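You operate a simulated robot arm through the tools that you are given. There is no shell and no other tool. Be economical: measure what you need, move in short steps, check, and stop when the job is done.

You are at the controls of a simulated robot arm. One attempt, no reset.

JOB
Put the grey paperweight on the red folder.
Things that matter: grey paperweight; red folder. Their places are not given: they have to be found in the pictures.

Only the result counts: the job must be done as asked and must still hold three seconds after the hand-in. Knocking over, shifting, dropping, spilling or breaking anything else fails it.

ROBOT AND FRAMES
A 7-joint arm with a two-finger parallel gripper, fixed in place. Base frame: the origin is at the foot of the arm, x ahead of it, y to its left, z up; the work surface is at about z = -0.003. Units: m, degrees, N and s.
With the tool pointing down near the work surface it reaches from about 0.22 to 0.58 m from the base axis. Its first joint turns from -66.0 to 66.0 degrees. Payload 2.5 kg.
Tool frame: the origin (TCP) lies between the finger pads and is the grasp point; the fingertips stand 0.023 m ahead of it; z points along the fingers, y is the line along which they close. The gripper opens to 0.094 m. The fingers are 0.038 m wide and 0.01 m thick; the gripper's body (0.054 by 0.096 m) begins 0.039 m behind the TCP.
Orientation is that of the tool frame in the base frame, as a unit quaternion [w, x, y, z]. With the fingers straight down and closing along the base's y, the tool's x points along the base's -x, its y along +y and its z along -z.

CONTROLS
- The arm moves only by the tool play_rows. Its argument "rows" is a list of rows, each a list of 3 entries, a list of its own where there are three numbers: the shift along the base's x, y, z in m, then the turn, a rotation vector about the base's x, y, z in rad, then the opening, from 0 (shut) to 1 (fully open). In form: [[[dx, dy, dz], [wx, wy, wz], grip], ...]. A call has 1 to 20 rows; each row shifts and turns the commanded pose from where the row before left it. Each row takes 0.2 s and may step no farther than 0.05 m and 8.6 degrees from the row before; otherwise, or with a gripper value out of range, the whole call is refused. A pose out of reach is approached as far as the arm can. The call stops where the force on the tool passes 40 N (or 10 N more than at its start, if that is more) or the arm is blocked; 0.2 s more then pass. The fingers move at their own pace (about 0.108 m/s each) and stop on an object; they squeeze with about 35 N. The grip force told is the motor's: it shows also when the fingers shut on nothing. Time passes only in rows, and 0.2 s behind the last, so rows that do not move let the fingers close. It gives the time, the measured TCP pose, the force on the tool (base axes), the opening and the grip force at its end, in the units of the frame above (readings bear some noise), and new pictures: "pictures" is both (left out), scene, wrist or none.
- Cameras (640 x 400 px; columns grow to the right, rows downward): "scene" is fixed at [0.1217, -0.416, 0.5338]; the picture's right is [0.78, -0.63, 0.00], its down [-0.43, -0.53, -0.73] and it looks along [0.46, 0.57, -0.68] (base axes); focal length 303 px, centre (320, 200). "wrist" rides on the gripper at [-0.039, 0, -0.044] in the tool frame; the picture's right is [0.00, -1.00, 0.00], its down [0.97, 0.00, -0.24] and it looks along [0.24, 0.00, 0.97] (tool axes); focal length 218 px, centre (320, 200).
- measure_at(camera, pixels): there is no depth. For up to 12 entries [column, row, z] of the newest picture of that camera ("zoom" is the newest enlarged one), the place [x, y] in the base frame at which the ray of that pixel passes the height z, good to about 0.002 m. It takes no simulated time.
- inspect(camera, box): a new picture of the part [left, top, right, bottom] of that camera's present view, enlarged. It takes no simulated time.
- hand_in(): hands the job in; it is judged then, once.

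Go step by step. Measure first, check grasps and placings, and put right what went wrong. The budget is 60 turns and 120 pictures, counting those below and the enlarged ones. Unless the task says otherwise, let go and move clear before handing in, and close with one line.

The tools are called after ">>>" as name(argument=value, ...) on one line, values as JSON. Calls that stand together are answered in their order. play_rows: Moves the arm, as the interface text tells. Its arguments: {"type":"object","properties":{"rows":{"type":"array","items":{"type":"array"}},"pictures":{"type":"string","enum":["both","scene","wrist","none"]}},"required":["rows"]} The other tools are called the same way: measure_at (camera, pixels) gives the place at which the rays of pixels pass given heights; inspect (camera, box) takes an enlarged picture of a part of a camera's view; hand_in () hands the job in.

At the start:

```text
t: 0.0
eef_pos: [0.3519, 0.0702, 0.2752]
tool_rot: [0.0, 0.0, 1.0, 0.0]
force: [0.5, -0.3, 0.0]
finger_gap: 0.094
grip_force: 0.1
```

scene: 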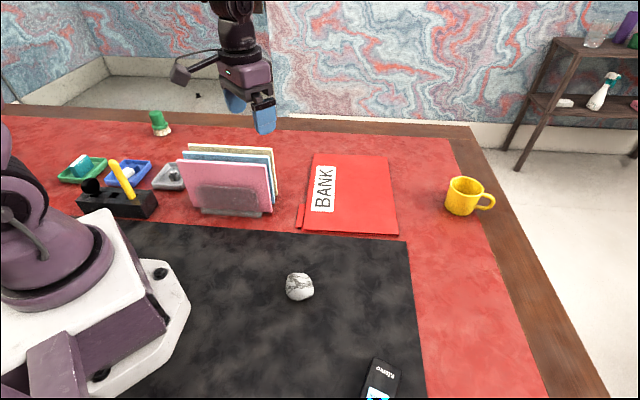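
wrist: 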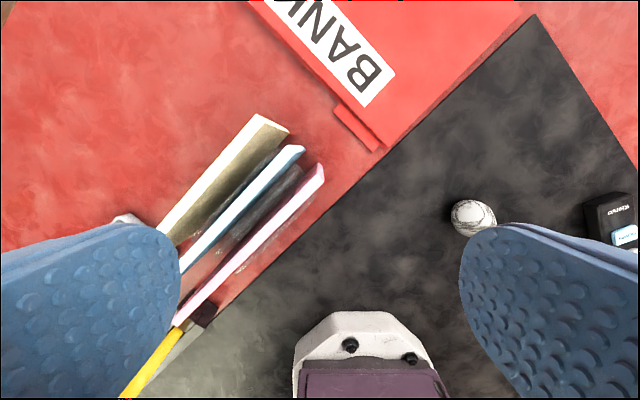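

The grey stone-like paperweight appears at scene pixel (300,287), and the red folder (BANK) around (350,195). I'll enlarge both and measure.

>>> inspect(camera="scene", box=[240, 240, 360, 315])

>>> inspect(camera="scene", box=[270, 130, 430, 250])

>>> measure_at(camera="scene", pixels=[[300, 287, 0.015], [286, 288, 0.015], [314, 288, 0.015], [300, 300, 0.0], [300, 274, 0.03], [313, 154, 0.01], [387, 157, 0.01], [397, 234, 0.01], [303, 229, 0.01], [350, 195, 0.01]])

>>> measure_at(camera="wrist", pixels=[[473, 217, 0.015], [451, 217, 0.015], [496, 217, 0.015], [473, 199, 0.015], [473, 236, 0.015], [385, 150, 0.01], [537, 14, 0.01]])

```text
5.33 times, centred on (300, 278) of scene
```

zoom: 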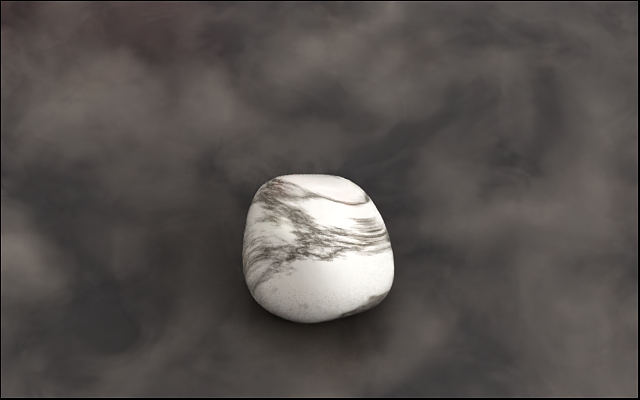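

```text
3.33 times, centred on (350, 190) of scene
```

zoom: 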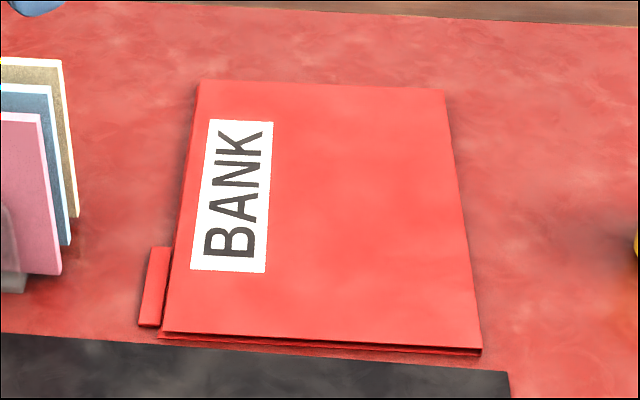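

```text
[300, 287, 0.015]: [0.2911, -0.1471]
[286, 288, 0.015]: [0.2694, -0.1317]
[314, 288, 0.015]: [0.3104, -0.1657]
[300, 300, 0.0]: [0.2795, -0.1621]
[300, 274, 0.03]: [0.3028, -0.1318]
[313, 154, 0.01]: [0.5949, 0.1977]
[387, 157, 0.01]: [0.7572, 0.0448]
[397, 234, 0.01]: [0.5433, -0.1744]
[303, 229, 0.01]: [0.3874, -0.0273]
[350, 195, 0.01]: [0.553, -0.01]
```

```text
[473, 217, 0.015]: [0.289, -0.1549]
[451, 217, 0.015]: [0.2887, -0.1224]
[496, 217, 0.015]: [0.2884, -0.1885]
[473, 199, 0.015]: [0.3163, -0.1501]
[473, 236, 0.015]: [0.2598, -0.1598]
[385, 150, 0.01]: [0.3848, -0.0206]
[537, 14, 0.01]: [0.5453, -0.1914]
```

The white-grey stone is near (0.29,-0.15) and about 5 cm wide. Before committing I'll check the tray items at left (80-180,165) for another grey candidate.

>>> inspect(camera="scene", box=[50, 100, 210, 220])

>>> play_rows(rows=[[[-0.02, -0.05, 0], [0, 0, 0], 1], [[-0.02, -0.045, 0], [0, 0, 0], 1], [[-0.01, -0.045, -0.02], [0, 0, 0], 1], [[0, -0.04, -0.03], [0, 0, 0], 1], [[0, -0.035, -0.03], [0, 0, 0], 1], [[0, 0, -0.03], [0, 0, 0], 1], [[0, 0, 0], [0, 0, 0], 1]])

```text
3.33 times, centred on (130, 160) of scene
```

zoom: 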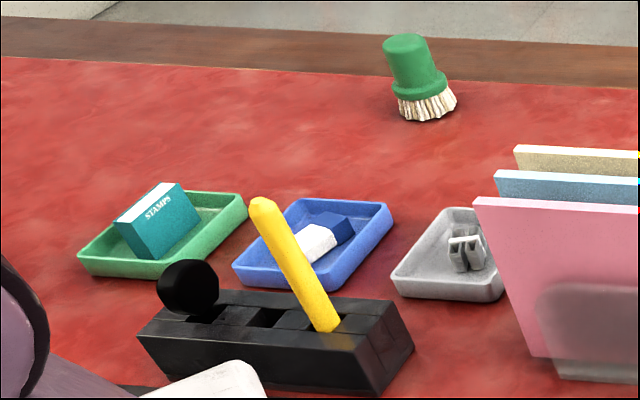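

```text
refused: row 1 steps farther than a row can; nothing moved
```

The other items are stamps, an eraser and a clip, so the stone is the paperweight. The move was refused for too large a step, so I'll go over the stone with smaller ones.

>>> play_rows(rows=[[[-0.012, -0.044, 0], [0, 0, 0], 1], [[-0.012, -0.044, 0], [0, 0, 0], 1], [[-0.012, -0.044, 0], [0, 0, 0], 1], [[-0.012, -0.044, 0], [0, 0, 0], 1], [[-0.012, -0.044, 0], [0, 0, 0], 1], [[0, 0, -0.04], [0, 0, 0], 1], [[0, 0, -0.04], [0, 0, 0], 1], [[0, 0, -0.02], [0, 0, 0], 1], [[0, 0, 0], [0, 0, 0], 1]])

```text
t: 2.0
eef_pos: [0.2915, -0.1489, 0.1737]
tool_rot: [-0.001, 0.0, 1.0, 0.0]
force: [0.4, 0.4, 0.0]
finger_gap: 0.0939
grip_force: 0.0
```

scene: 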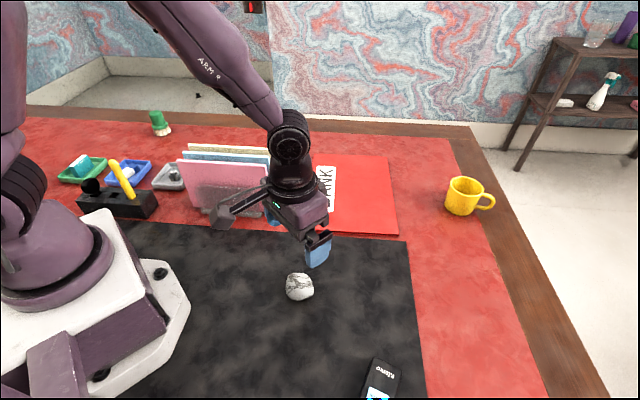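
wrist: 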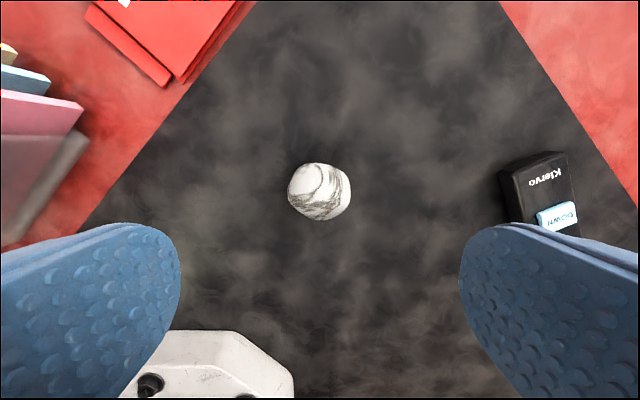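

The stone sits centred at wrist (320,192). I'll measure its extents.

>>> measure_at(camera="wrist", pixels=[[320, 192, 0.02], [288, 192, 0.02], [351, 192, 0.02], [320, 163, 0.02], [320, 221, 0.02], [320, 163, 0.0], [320, 221, 0.03]])

>>> inspect(camera="wrist", box=[260, 150, 380, 235])

```text
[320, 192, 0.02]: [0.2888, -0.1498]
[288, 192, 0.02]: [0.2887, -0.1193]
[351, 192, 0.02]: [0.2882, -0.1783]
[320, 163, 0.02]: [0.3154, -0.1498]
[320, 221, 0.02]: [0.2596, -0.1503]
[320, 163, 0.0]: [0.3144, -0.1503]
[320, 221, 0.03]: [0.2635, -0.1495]
```

```text
4.71 times, centred on (320, 192) of wrist
```

zoom: 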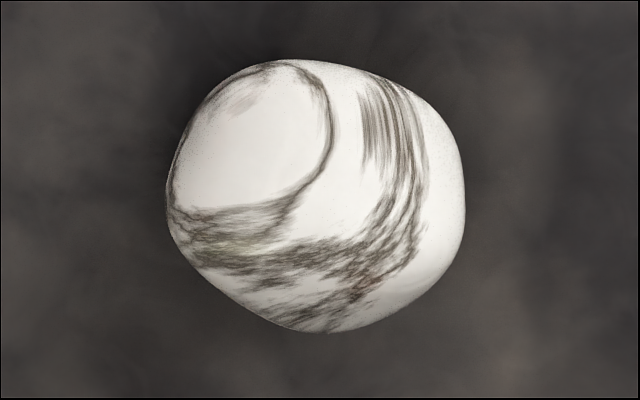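

The stone is a rounded square about 5.5 cm across with its flats turned about 37°, centred at (0.289,-0.149). I'll turn the gripper to match and descend part way.

>>> play_rows(rows=[[[0, 0, 0], [0, 0, -0.13], 1], [[0, 0, -0.02], [0, 0, -0.13], 1], [[0, 0, -0.02], [0, 0, -0.13], 1], [[-0.001, 0, -0.02], [0, 0, -0.13], 1], [[-0.001, 0, -0.02], [0, 0, -0.13], 1], [[0, 0, 0], [0, 0, 0], 1]])

```text
t: 3.4
eef_pos: [0.29, -0.1484, 0.0959]
tool_rot: [0.0, 0.321, 0.947, 0.0]
force: [-0.8, -0.1, 0.4]
finger_gap: 0.094
grip_force: 0.1
```

scene: 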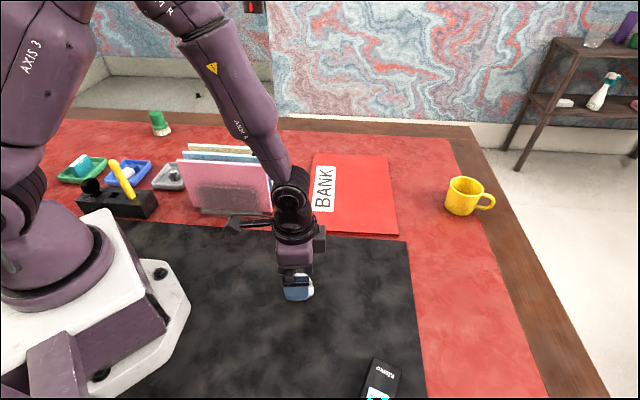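
wrist: 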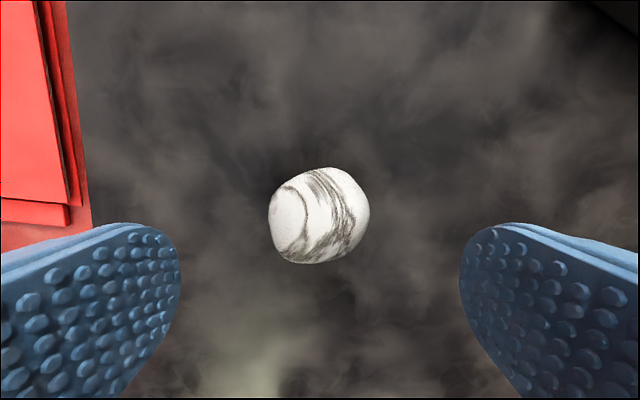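

The stone lies between the pads at wrist (320,215). I'll recheck its centre before going down.

>>> measure_at(camera="wrist", pixels=[[320, 215, 0.02], [269, 215, 0.02], [370, 215, 0.02], [320, 168, 0.01], [320, 263, 0.02]])

>>> inspect(camera="wrist", box=[240, 150, 400, 280])

```text
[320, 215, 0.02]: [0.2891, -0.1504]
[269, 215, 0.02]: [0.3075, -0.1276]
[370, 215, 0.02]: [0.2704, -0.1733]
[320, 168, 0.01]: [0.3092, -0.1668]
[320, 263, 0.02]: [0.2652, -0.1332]
```

```text
3.08 times, centred on (320, 215) of wrist
```

zoom: 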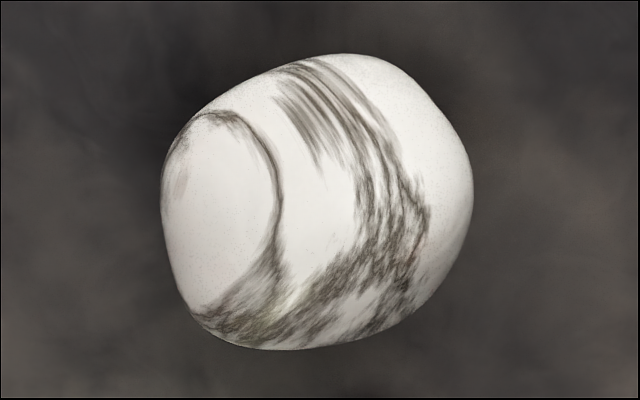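

The centre is fine, but the flats show about 15° over-rotation. I'll turn back slightly, go down and close.

>>> play_rows(rows=[[[0, -0.001, -0.01], [0, 0, 0.12], 1], [[0, 0, -0.02], [0, 0, 0.12], 1], [[0, 0, -0.02], [0, 0, 0], 1], [[0, 0, -0.012], [0, 0, 0], 1], [[0, 0, -0.009], [0, 0, 0], 1], [[0, 0, 0], [0, 0, 0], 1]])

```text
t: 4.8
eef_pos: [0.289, -0.1506, 0.0244]
tool_rot: [0.0, 0.203, 0.979, 0.001]
force: [0.4, 0.2, 0.3]
finger_gap: 0.094
grip_force: 0.1
```

scene: 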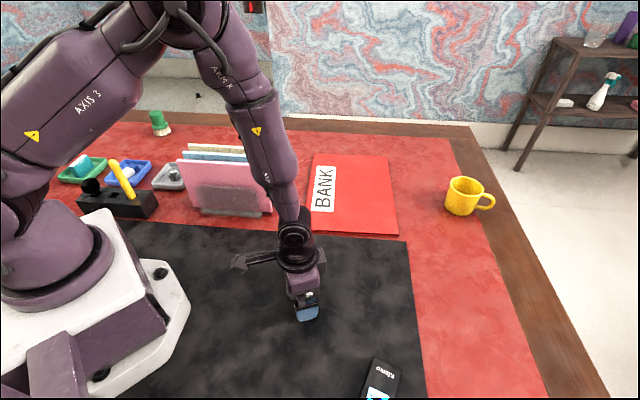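
wrist: 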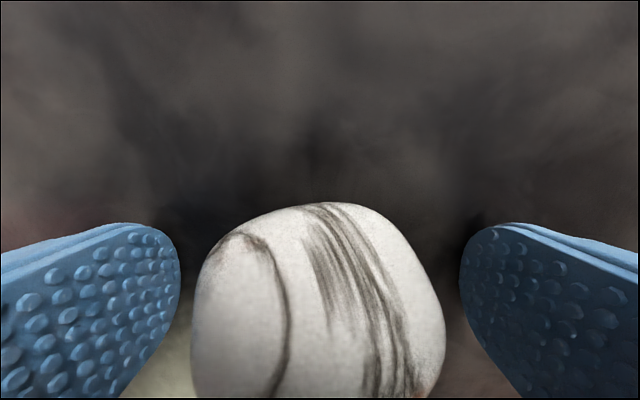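

The stone is between the pads. I'll close on it.

>>> play_rows(rows=[[[0, 0, 0], [0, 0, 0], 0.4], [[0, 0, 0], [0, 0, 0], 0.2], [[0, 0, 0], [0, 0, 0], 0], [[0, 0, 0], [0, 0, 0], 0], [[0, 0, 0.01], [0, 0, 0], 0], [[0, 0, 0.02], [0, 0, 0], 0], [[0, 0, 0], [0, 0, 0], 0]])

```text
t: 6.4
eef_pos: [0.2894, -0.1524, 0.056]
tool_rot: [-0.001, 0.203, 0.979, 0.0]
force: [0.5, -1.3, -1.0]
finger_gap: 0.0562
grip_force: 35.0
```

scene: 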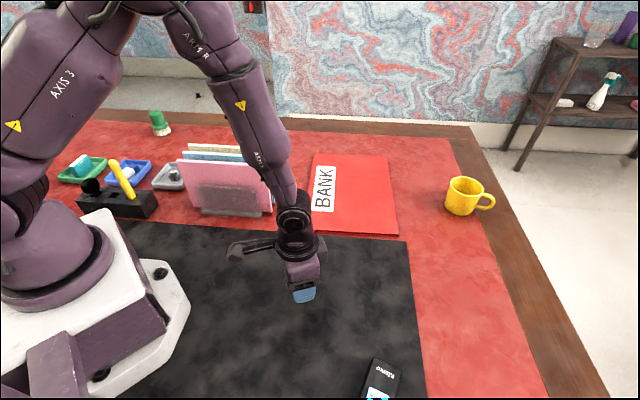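
wrist: 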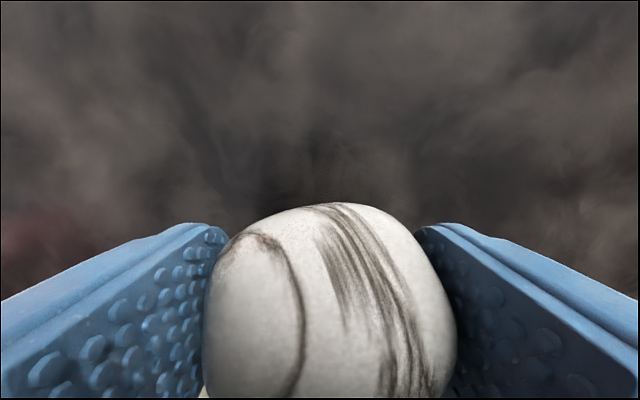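

The stone is gripped at a 0.056 gap and lifted. I'll raise it and carry it over the folder to about (0.52,-0.03).

>>> play_rows(rows=[[[0, 0, 0.03], [0, 0, 0], 0], [[0, 0, 0.03], [0, 0, 0], 0], [[0, 0, 0.03], [0, 0, 0], 0], [[0.03, 0.016, 0], [0, 0, 0], 0], [[0.033, 0.018, 0], [0, 0, 0], 0], [[0.033, 0.018, 0], [0, 0, 0], 0], [[0.033, 0.018, 0], [0, 0, 0], 0], [[0.033, 0.018, 0], [0, 0, 0], 0], [[0.033, 0.018, 0], [0, 0, 0], 0], [[0.033, 0.016, 0], [0, 0, 0], 0], [[0, 0, 0], [0, 0, 0], 0]])

```text
t: 8.8
eef_pos: [0.5165, -0.0292, 0.1425]
tool_rot: [0.001, 0.204, 0.979, 0.0]
force: [1.3, 0.2, -2.2]
finger_gap: 0.0561
grip_force: 34.4
```

scene: 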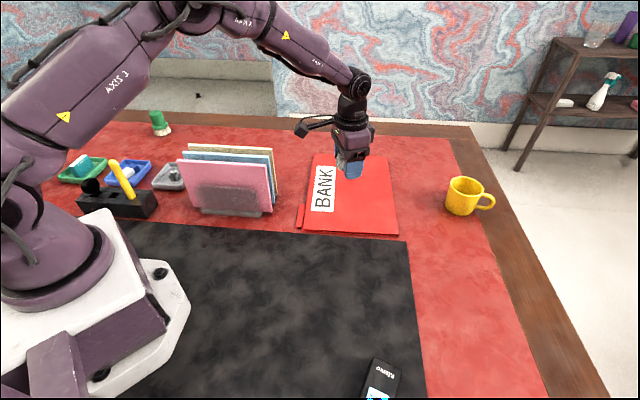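
wrist: 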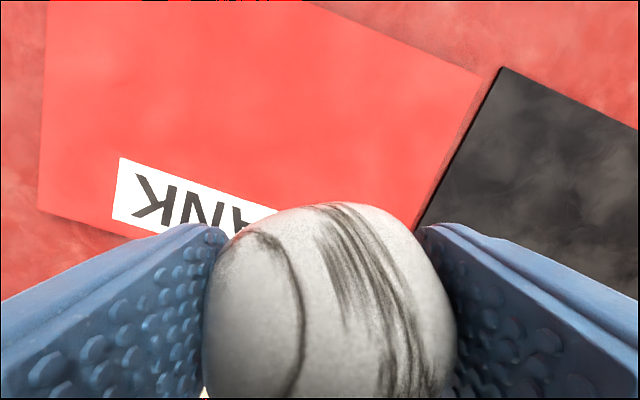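

The stone hangs over the folder near scene (350,170). I'll check the folder's edges from both cameras before lowering.

>>> measure_at(camera="wrist", pixels=[[410, 225, 0.01], [480, 75, 0.01], [40, 210, 0.01], [120, 158, 0.01], [130, 234, 0.01]])

>>> measure_at(camera="scene", pixels=[[347, 205, 0.01], [304, 229, 0.01], [396, 233, 0.01], [304, 231, 0.0], [337, 168, 0.01], [333, 211, 0.01], [360, 205, 0.01], [355, 215, 0.01]])

>>> inspect(camera="scene", box=[290, 140, 410, 240])

```text
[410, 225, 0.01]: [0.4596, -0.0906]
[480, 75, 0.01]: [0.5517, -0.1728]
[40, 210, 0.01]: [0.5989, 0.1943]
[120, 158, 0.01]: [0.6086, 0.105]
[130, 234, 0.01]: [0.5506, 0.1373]
```

```text
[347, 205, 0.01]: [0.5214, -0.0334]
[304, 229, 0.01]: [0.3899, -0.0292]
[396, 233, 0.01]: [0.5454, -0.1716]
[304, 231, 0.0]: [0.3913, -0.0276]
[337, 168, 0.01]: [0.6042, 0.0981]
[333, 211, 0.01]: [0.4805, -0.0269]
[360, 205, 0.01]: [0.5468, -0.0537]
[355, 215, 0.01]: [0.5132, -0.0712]
```

```text
4.00 times, centred on (350, 190) of scene
```

zoom: 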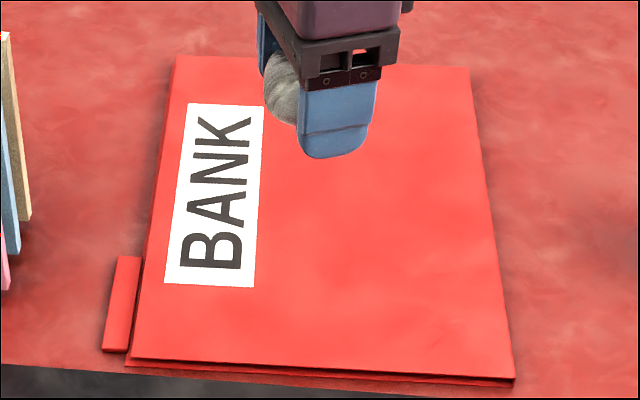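

Both cameras agree; (0.533,-0.045) is well inside the folder, 9 cm from its front edge. I'll shift there and lower to just above the surface.

>>> play_rows(rows=[[[0.016, -0.015, -0.02], [0, 0, 0], 0], [[0, 0, -0.03], [0, 0, 0], 0], [[0, 0, -0.025], [0, 0, 0], 0], [[0, 0, -0.015], [0, 0, 0], 0], [[0, 0, 0], [0, 0, 0], 0]])

```text
t: 10.0
eef_pos: [0.5315, -0.0454, 0.0532]
tool_rot: [0.001, 0.204, 0.979, 0.0]
force: [0.0, -0.3, -1.6]
finger_gap: 0.0561
grip_force: 34.9
```

scene: 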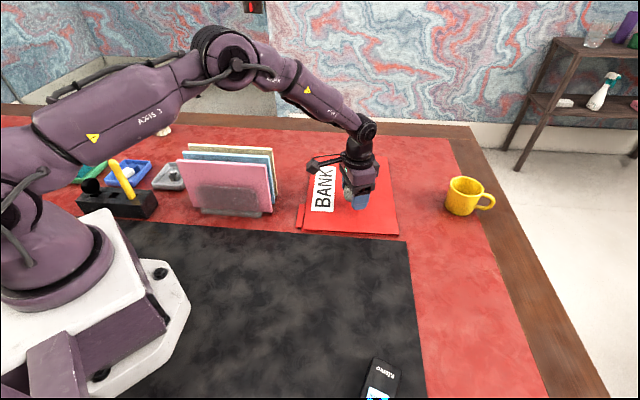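
wrist: 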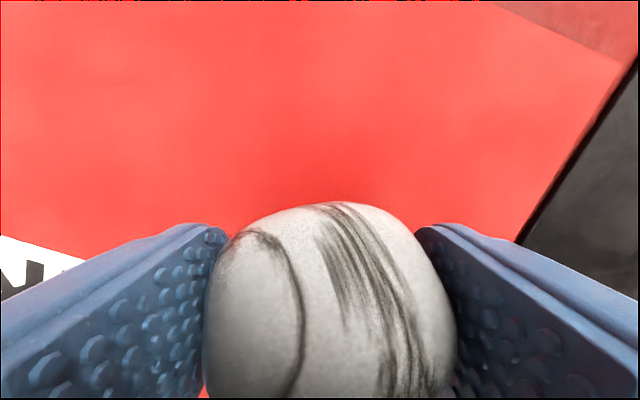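

I'm at z 0.053 over the folder, force baseline about -1.6 N. I'll lower in small steps, watching for contact.

>>> play_rows(rows=[[[0, 0, -0.005], [0, 0, 0], 0], [[0, 0, -0.004], [0, 0, 0], 0], [[0, 0, -0.003], [0, 0, 0], 0], [[0, 0, 0], [0, 0, 0], 0]], pictures="none")

>>> play_rows(rows=[[[0, 0, -0.002], [0, 0, 0], 0], [[0, 0, -0.001], [0, 0, 0], 0], [[0, 0, 0], [0, 0, 0], 0]], pictures="none")

```text
t: 11.0
eef_pos: [0.5332, -0.0455, 0.0421]
tool_rot: [0.0, 0.204, 0.979, 0.0]
force: [0.0, 0.4, -1.1]
finger_gap: 0.0558
grip_force: 35.2
```

```text
t: 11.8
eef_pos: [0.534, -0.0437, 0.0384]
tool_rot: [0.001, 0.204, 0.979, 0.0]
force: [0.2, 0.5, -2.1]
finger_gap: 0.056
grip_force: 34.3
```

There is no contact yet at 0.038, so I'll keep lowering slowly.

>>> play_rows(rows=[[[0, 0, -0.0015], [0, 0, 0], 0], [[0, 0, -0.0015], [0, 0, 0], 0], [[0, 0, 0], [0, 0, 0], 0]], pictures="both")

```text
t: 12.6
eef_pos: [0.5334, -0.0437, 0.0359]
tool_rot: [0.0, 0.204, 0.979, 0.0]
force: [-0.2, 0.9, -1.5]
finger_gap: 0.0558
grip_force: 35.2
```

scene: 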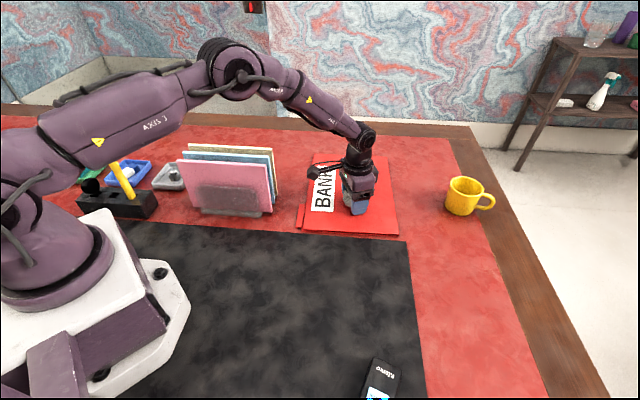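
wrist: 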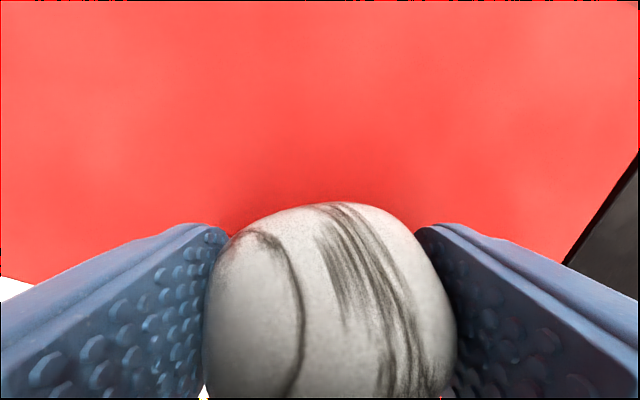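

Force is still -1.5 N, so no clear contact at z 0.036. I'll continue in 1.5 mm steps.

>>> play_rows(rows=[[[0, 0, -0.0015], [0, 0, 0], 0], [[0, 0, 0], [0, 0, 0], 0]], pictures="none")

>>> play_rows(rows=[[[0, 0, -0.0015], [0, 0, 0], 0], [[0, 0, 0], [0, 0, 0], 0]], pictures="none")

```text
t: 13.2
eef_pos: [0.5325, -0.0446, 0.0346]
tool_rot: [-0.001, 0.204, 0.979, 0.001]
force: [0.5, -0.5, -2.0]
finger_gap: 0.0561
grip_force: 34.9
```

```text
t: 13.8
eef_pos: [0.5339, -0.0435, 0.0342]
tool_rot: [0.0, 0.204, 0.979, 0.001]
force: [-1.0, 0.6, -1.5]
finger_gap: 0.0557
grip_force: 35.0
```

>>> play_rows(rows=[[[0, 0, -0.0015], [0, 0, 0], 0], [[0, 0, 0], [0, 0, 0], 0]], pictures="none")

>>> inspect(camera="scene", box=[310, 160, 400, 230])

```text
t: 14.4
eef_pos: [0.5331, -0.0437, 0.0314]
tool_rot: [0.0, 0.204, 0.979, 0.001]
force: [0.6, -0.1, -1.9]
finger_gap: 0.0561
grip_force: 34.5
```

```text
5.71 times, centred on (355, 195) of scene
```

zoom: 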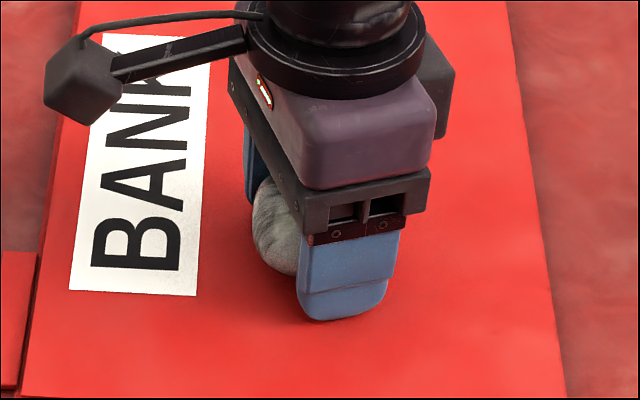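

No contact yet at 0.031, but it looks very close. I'll go on in 1 mm steps.

>>> play_rows(rows=[[[0, 0, -0.001], [0, 0, 0], 0], [[0, 0, 0], [0, 0, 0], 0]], pictures="none")

>>> play_rows(rows=[[[0, 0, -0.001], [0, 0, 0], 0], [[0, 0, 0], [0, 0, 0], 0]], pictures="none")

```text
t: 15.0
eef_pos: [0.5336, -0.0441, 0.0298]
tool_rot: [-0.001, 0.203, 0.979, 0.0]
force: [0.8, 0.6, -1.4]
finger_gap: 0.0559
grip_force: 34.3
```

```text
t: 15.6
eef_pos: [0.5333, -0.0434, 0.0298]
tool_rot: [0.001, 0.203, 0.979, 0.001]
force: [-3.8, 0.6, 7.7]
finger_gap: 0.0559
grip_force: 35.2
```

Contact: the force jumped to +7.7 N at z 0.030. I'll ease up 0.5 mm, open, and rise straight up.

>>> play_rows(rows=[[[0, 0, 0.0005], [0, 0, 0], 0.3], [[0, 0, 0], [0, 0, 0], 0.65], [[0, 0, 0], [0, 0, 0], 0.8], [[0, 0, 0], [0, 0, 0], 1], [[0, 0, 0], [0, 0, 0], 1]])

```text
t: 16.8
eef_pos: [0.5333, -0.0441, 0.0301]
tool_rot: [-0.001, 0.203, 0.979, 0.0]
force: [-0.4, -1.0, 0.0]
finger_gap: 0.094
grip_force: 0.0
```

scene: 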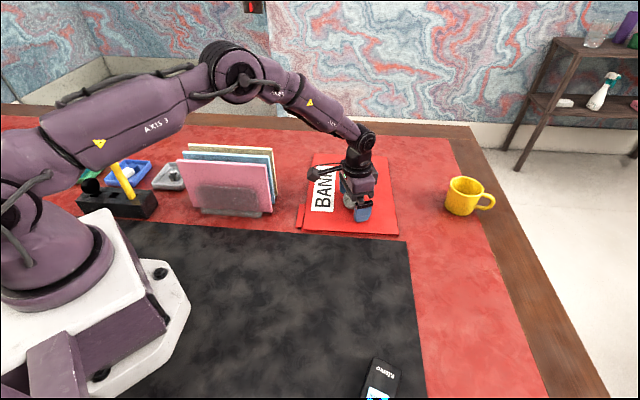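
wrist: 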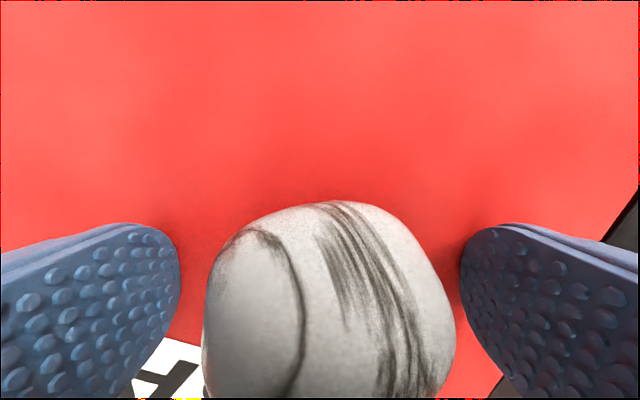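

The stone stands free on the folder between the open pads. I'll rise straight up, then move back clear.

>>> play_rows(rows=[[[0, 0, 0.01], [0, 0, 0], 1], [[0, 0, 0.02], [0, 0, 0], 1], [[0, 0, 0.03], [0, 0, 0], 1], [[0, 0, 0.04], [0, 0, 0], 1], [[0, 0, 0.04], [0, 0, 0], 1], [[-0.04, 0, 0.02], [0, 0, 0], 1], [[-0.04, 0, 0], [0, 0, 0], 1], [[-0.04, 0, 0], [0, 0, 0], 1], [[0, 0, 0], [0, 0, 0], 1], [[0, 0, 0], [0, 0, 0], 1]])

```text
t: 19.0
eef_pos: [0.4121, -0.0442, 0.1905]
tool_rot: [-0.001, 0.203, 0.979, -0.001]
force: [0.3, -0.5, -0.1]
finger_gap: 0.0939
grip_force: 0.1
```

scene: 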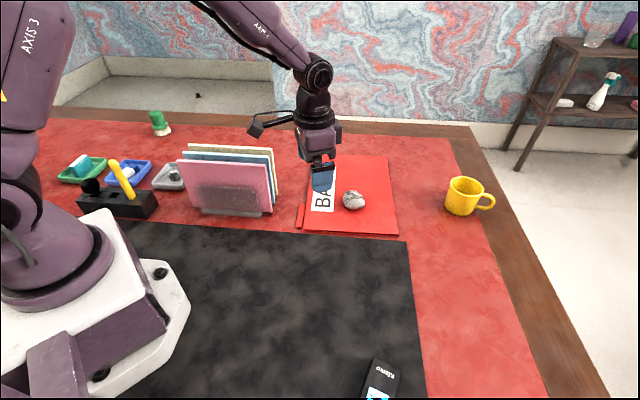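
wrist: 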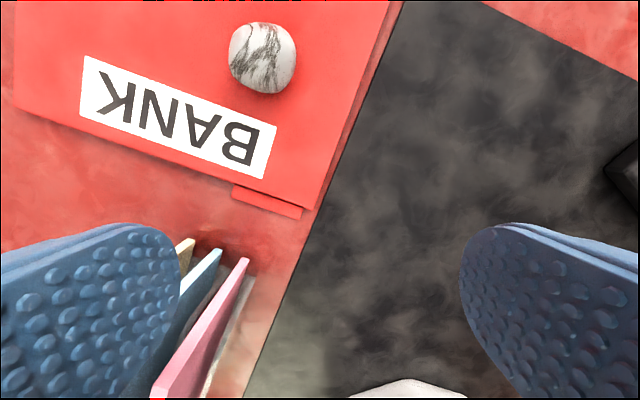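

The paperweight rests well inside the folder at scene (354,200), everything else is undisturbed, and the arm is clear. I'm handing in.

>>> hand_in()

```text
The job is handed in.
```

The grey paperweight is resting on the red folder, the gripper has let go and moved clear, and the job is handed in.
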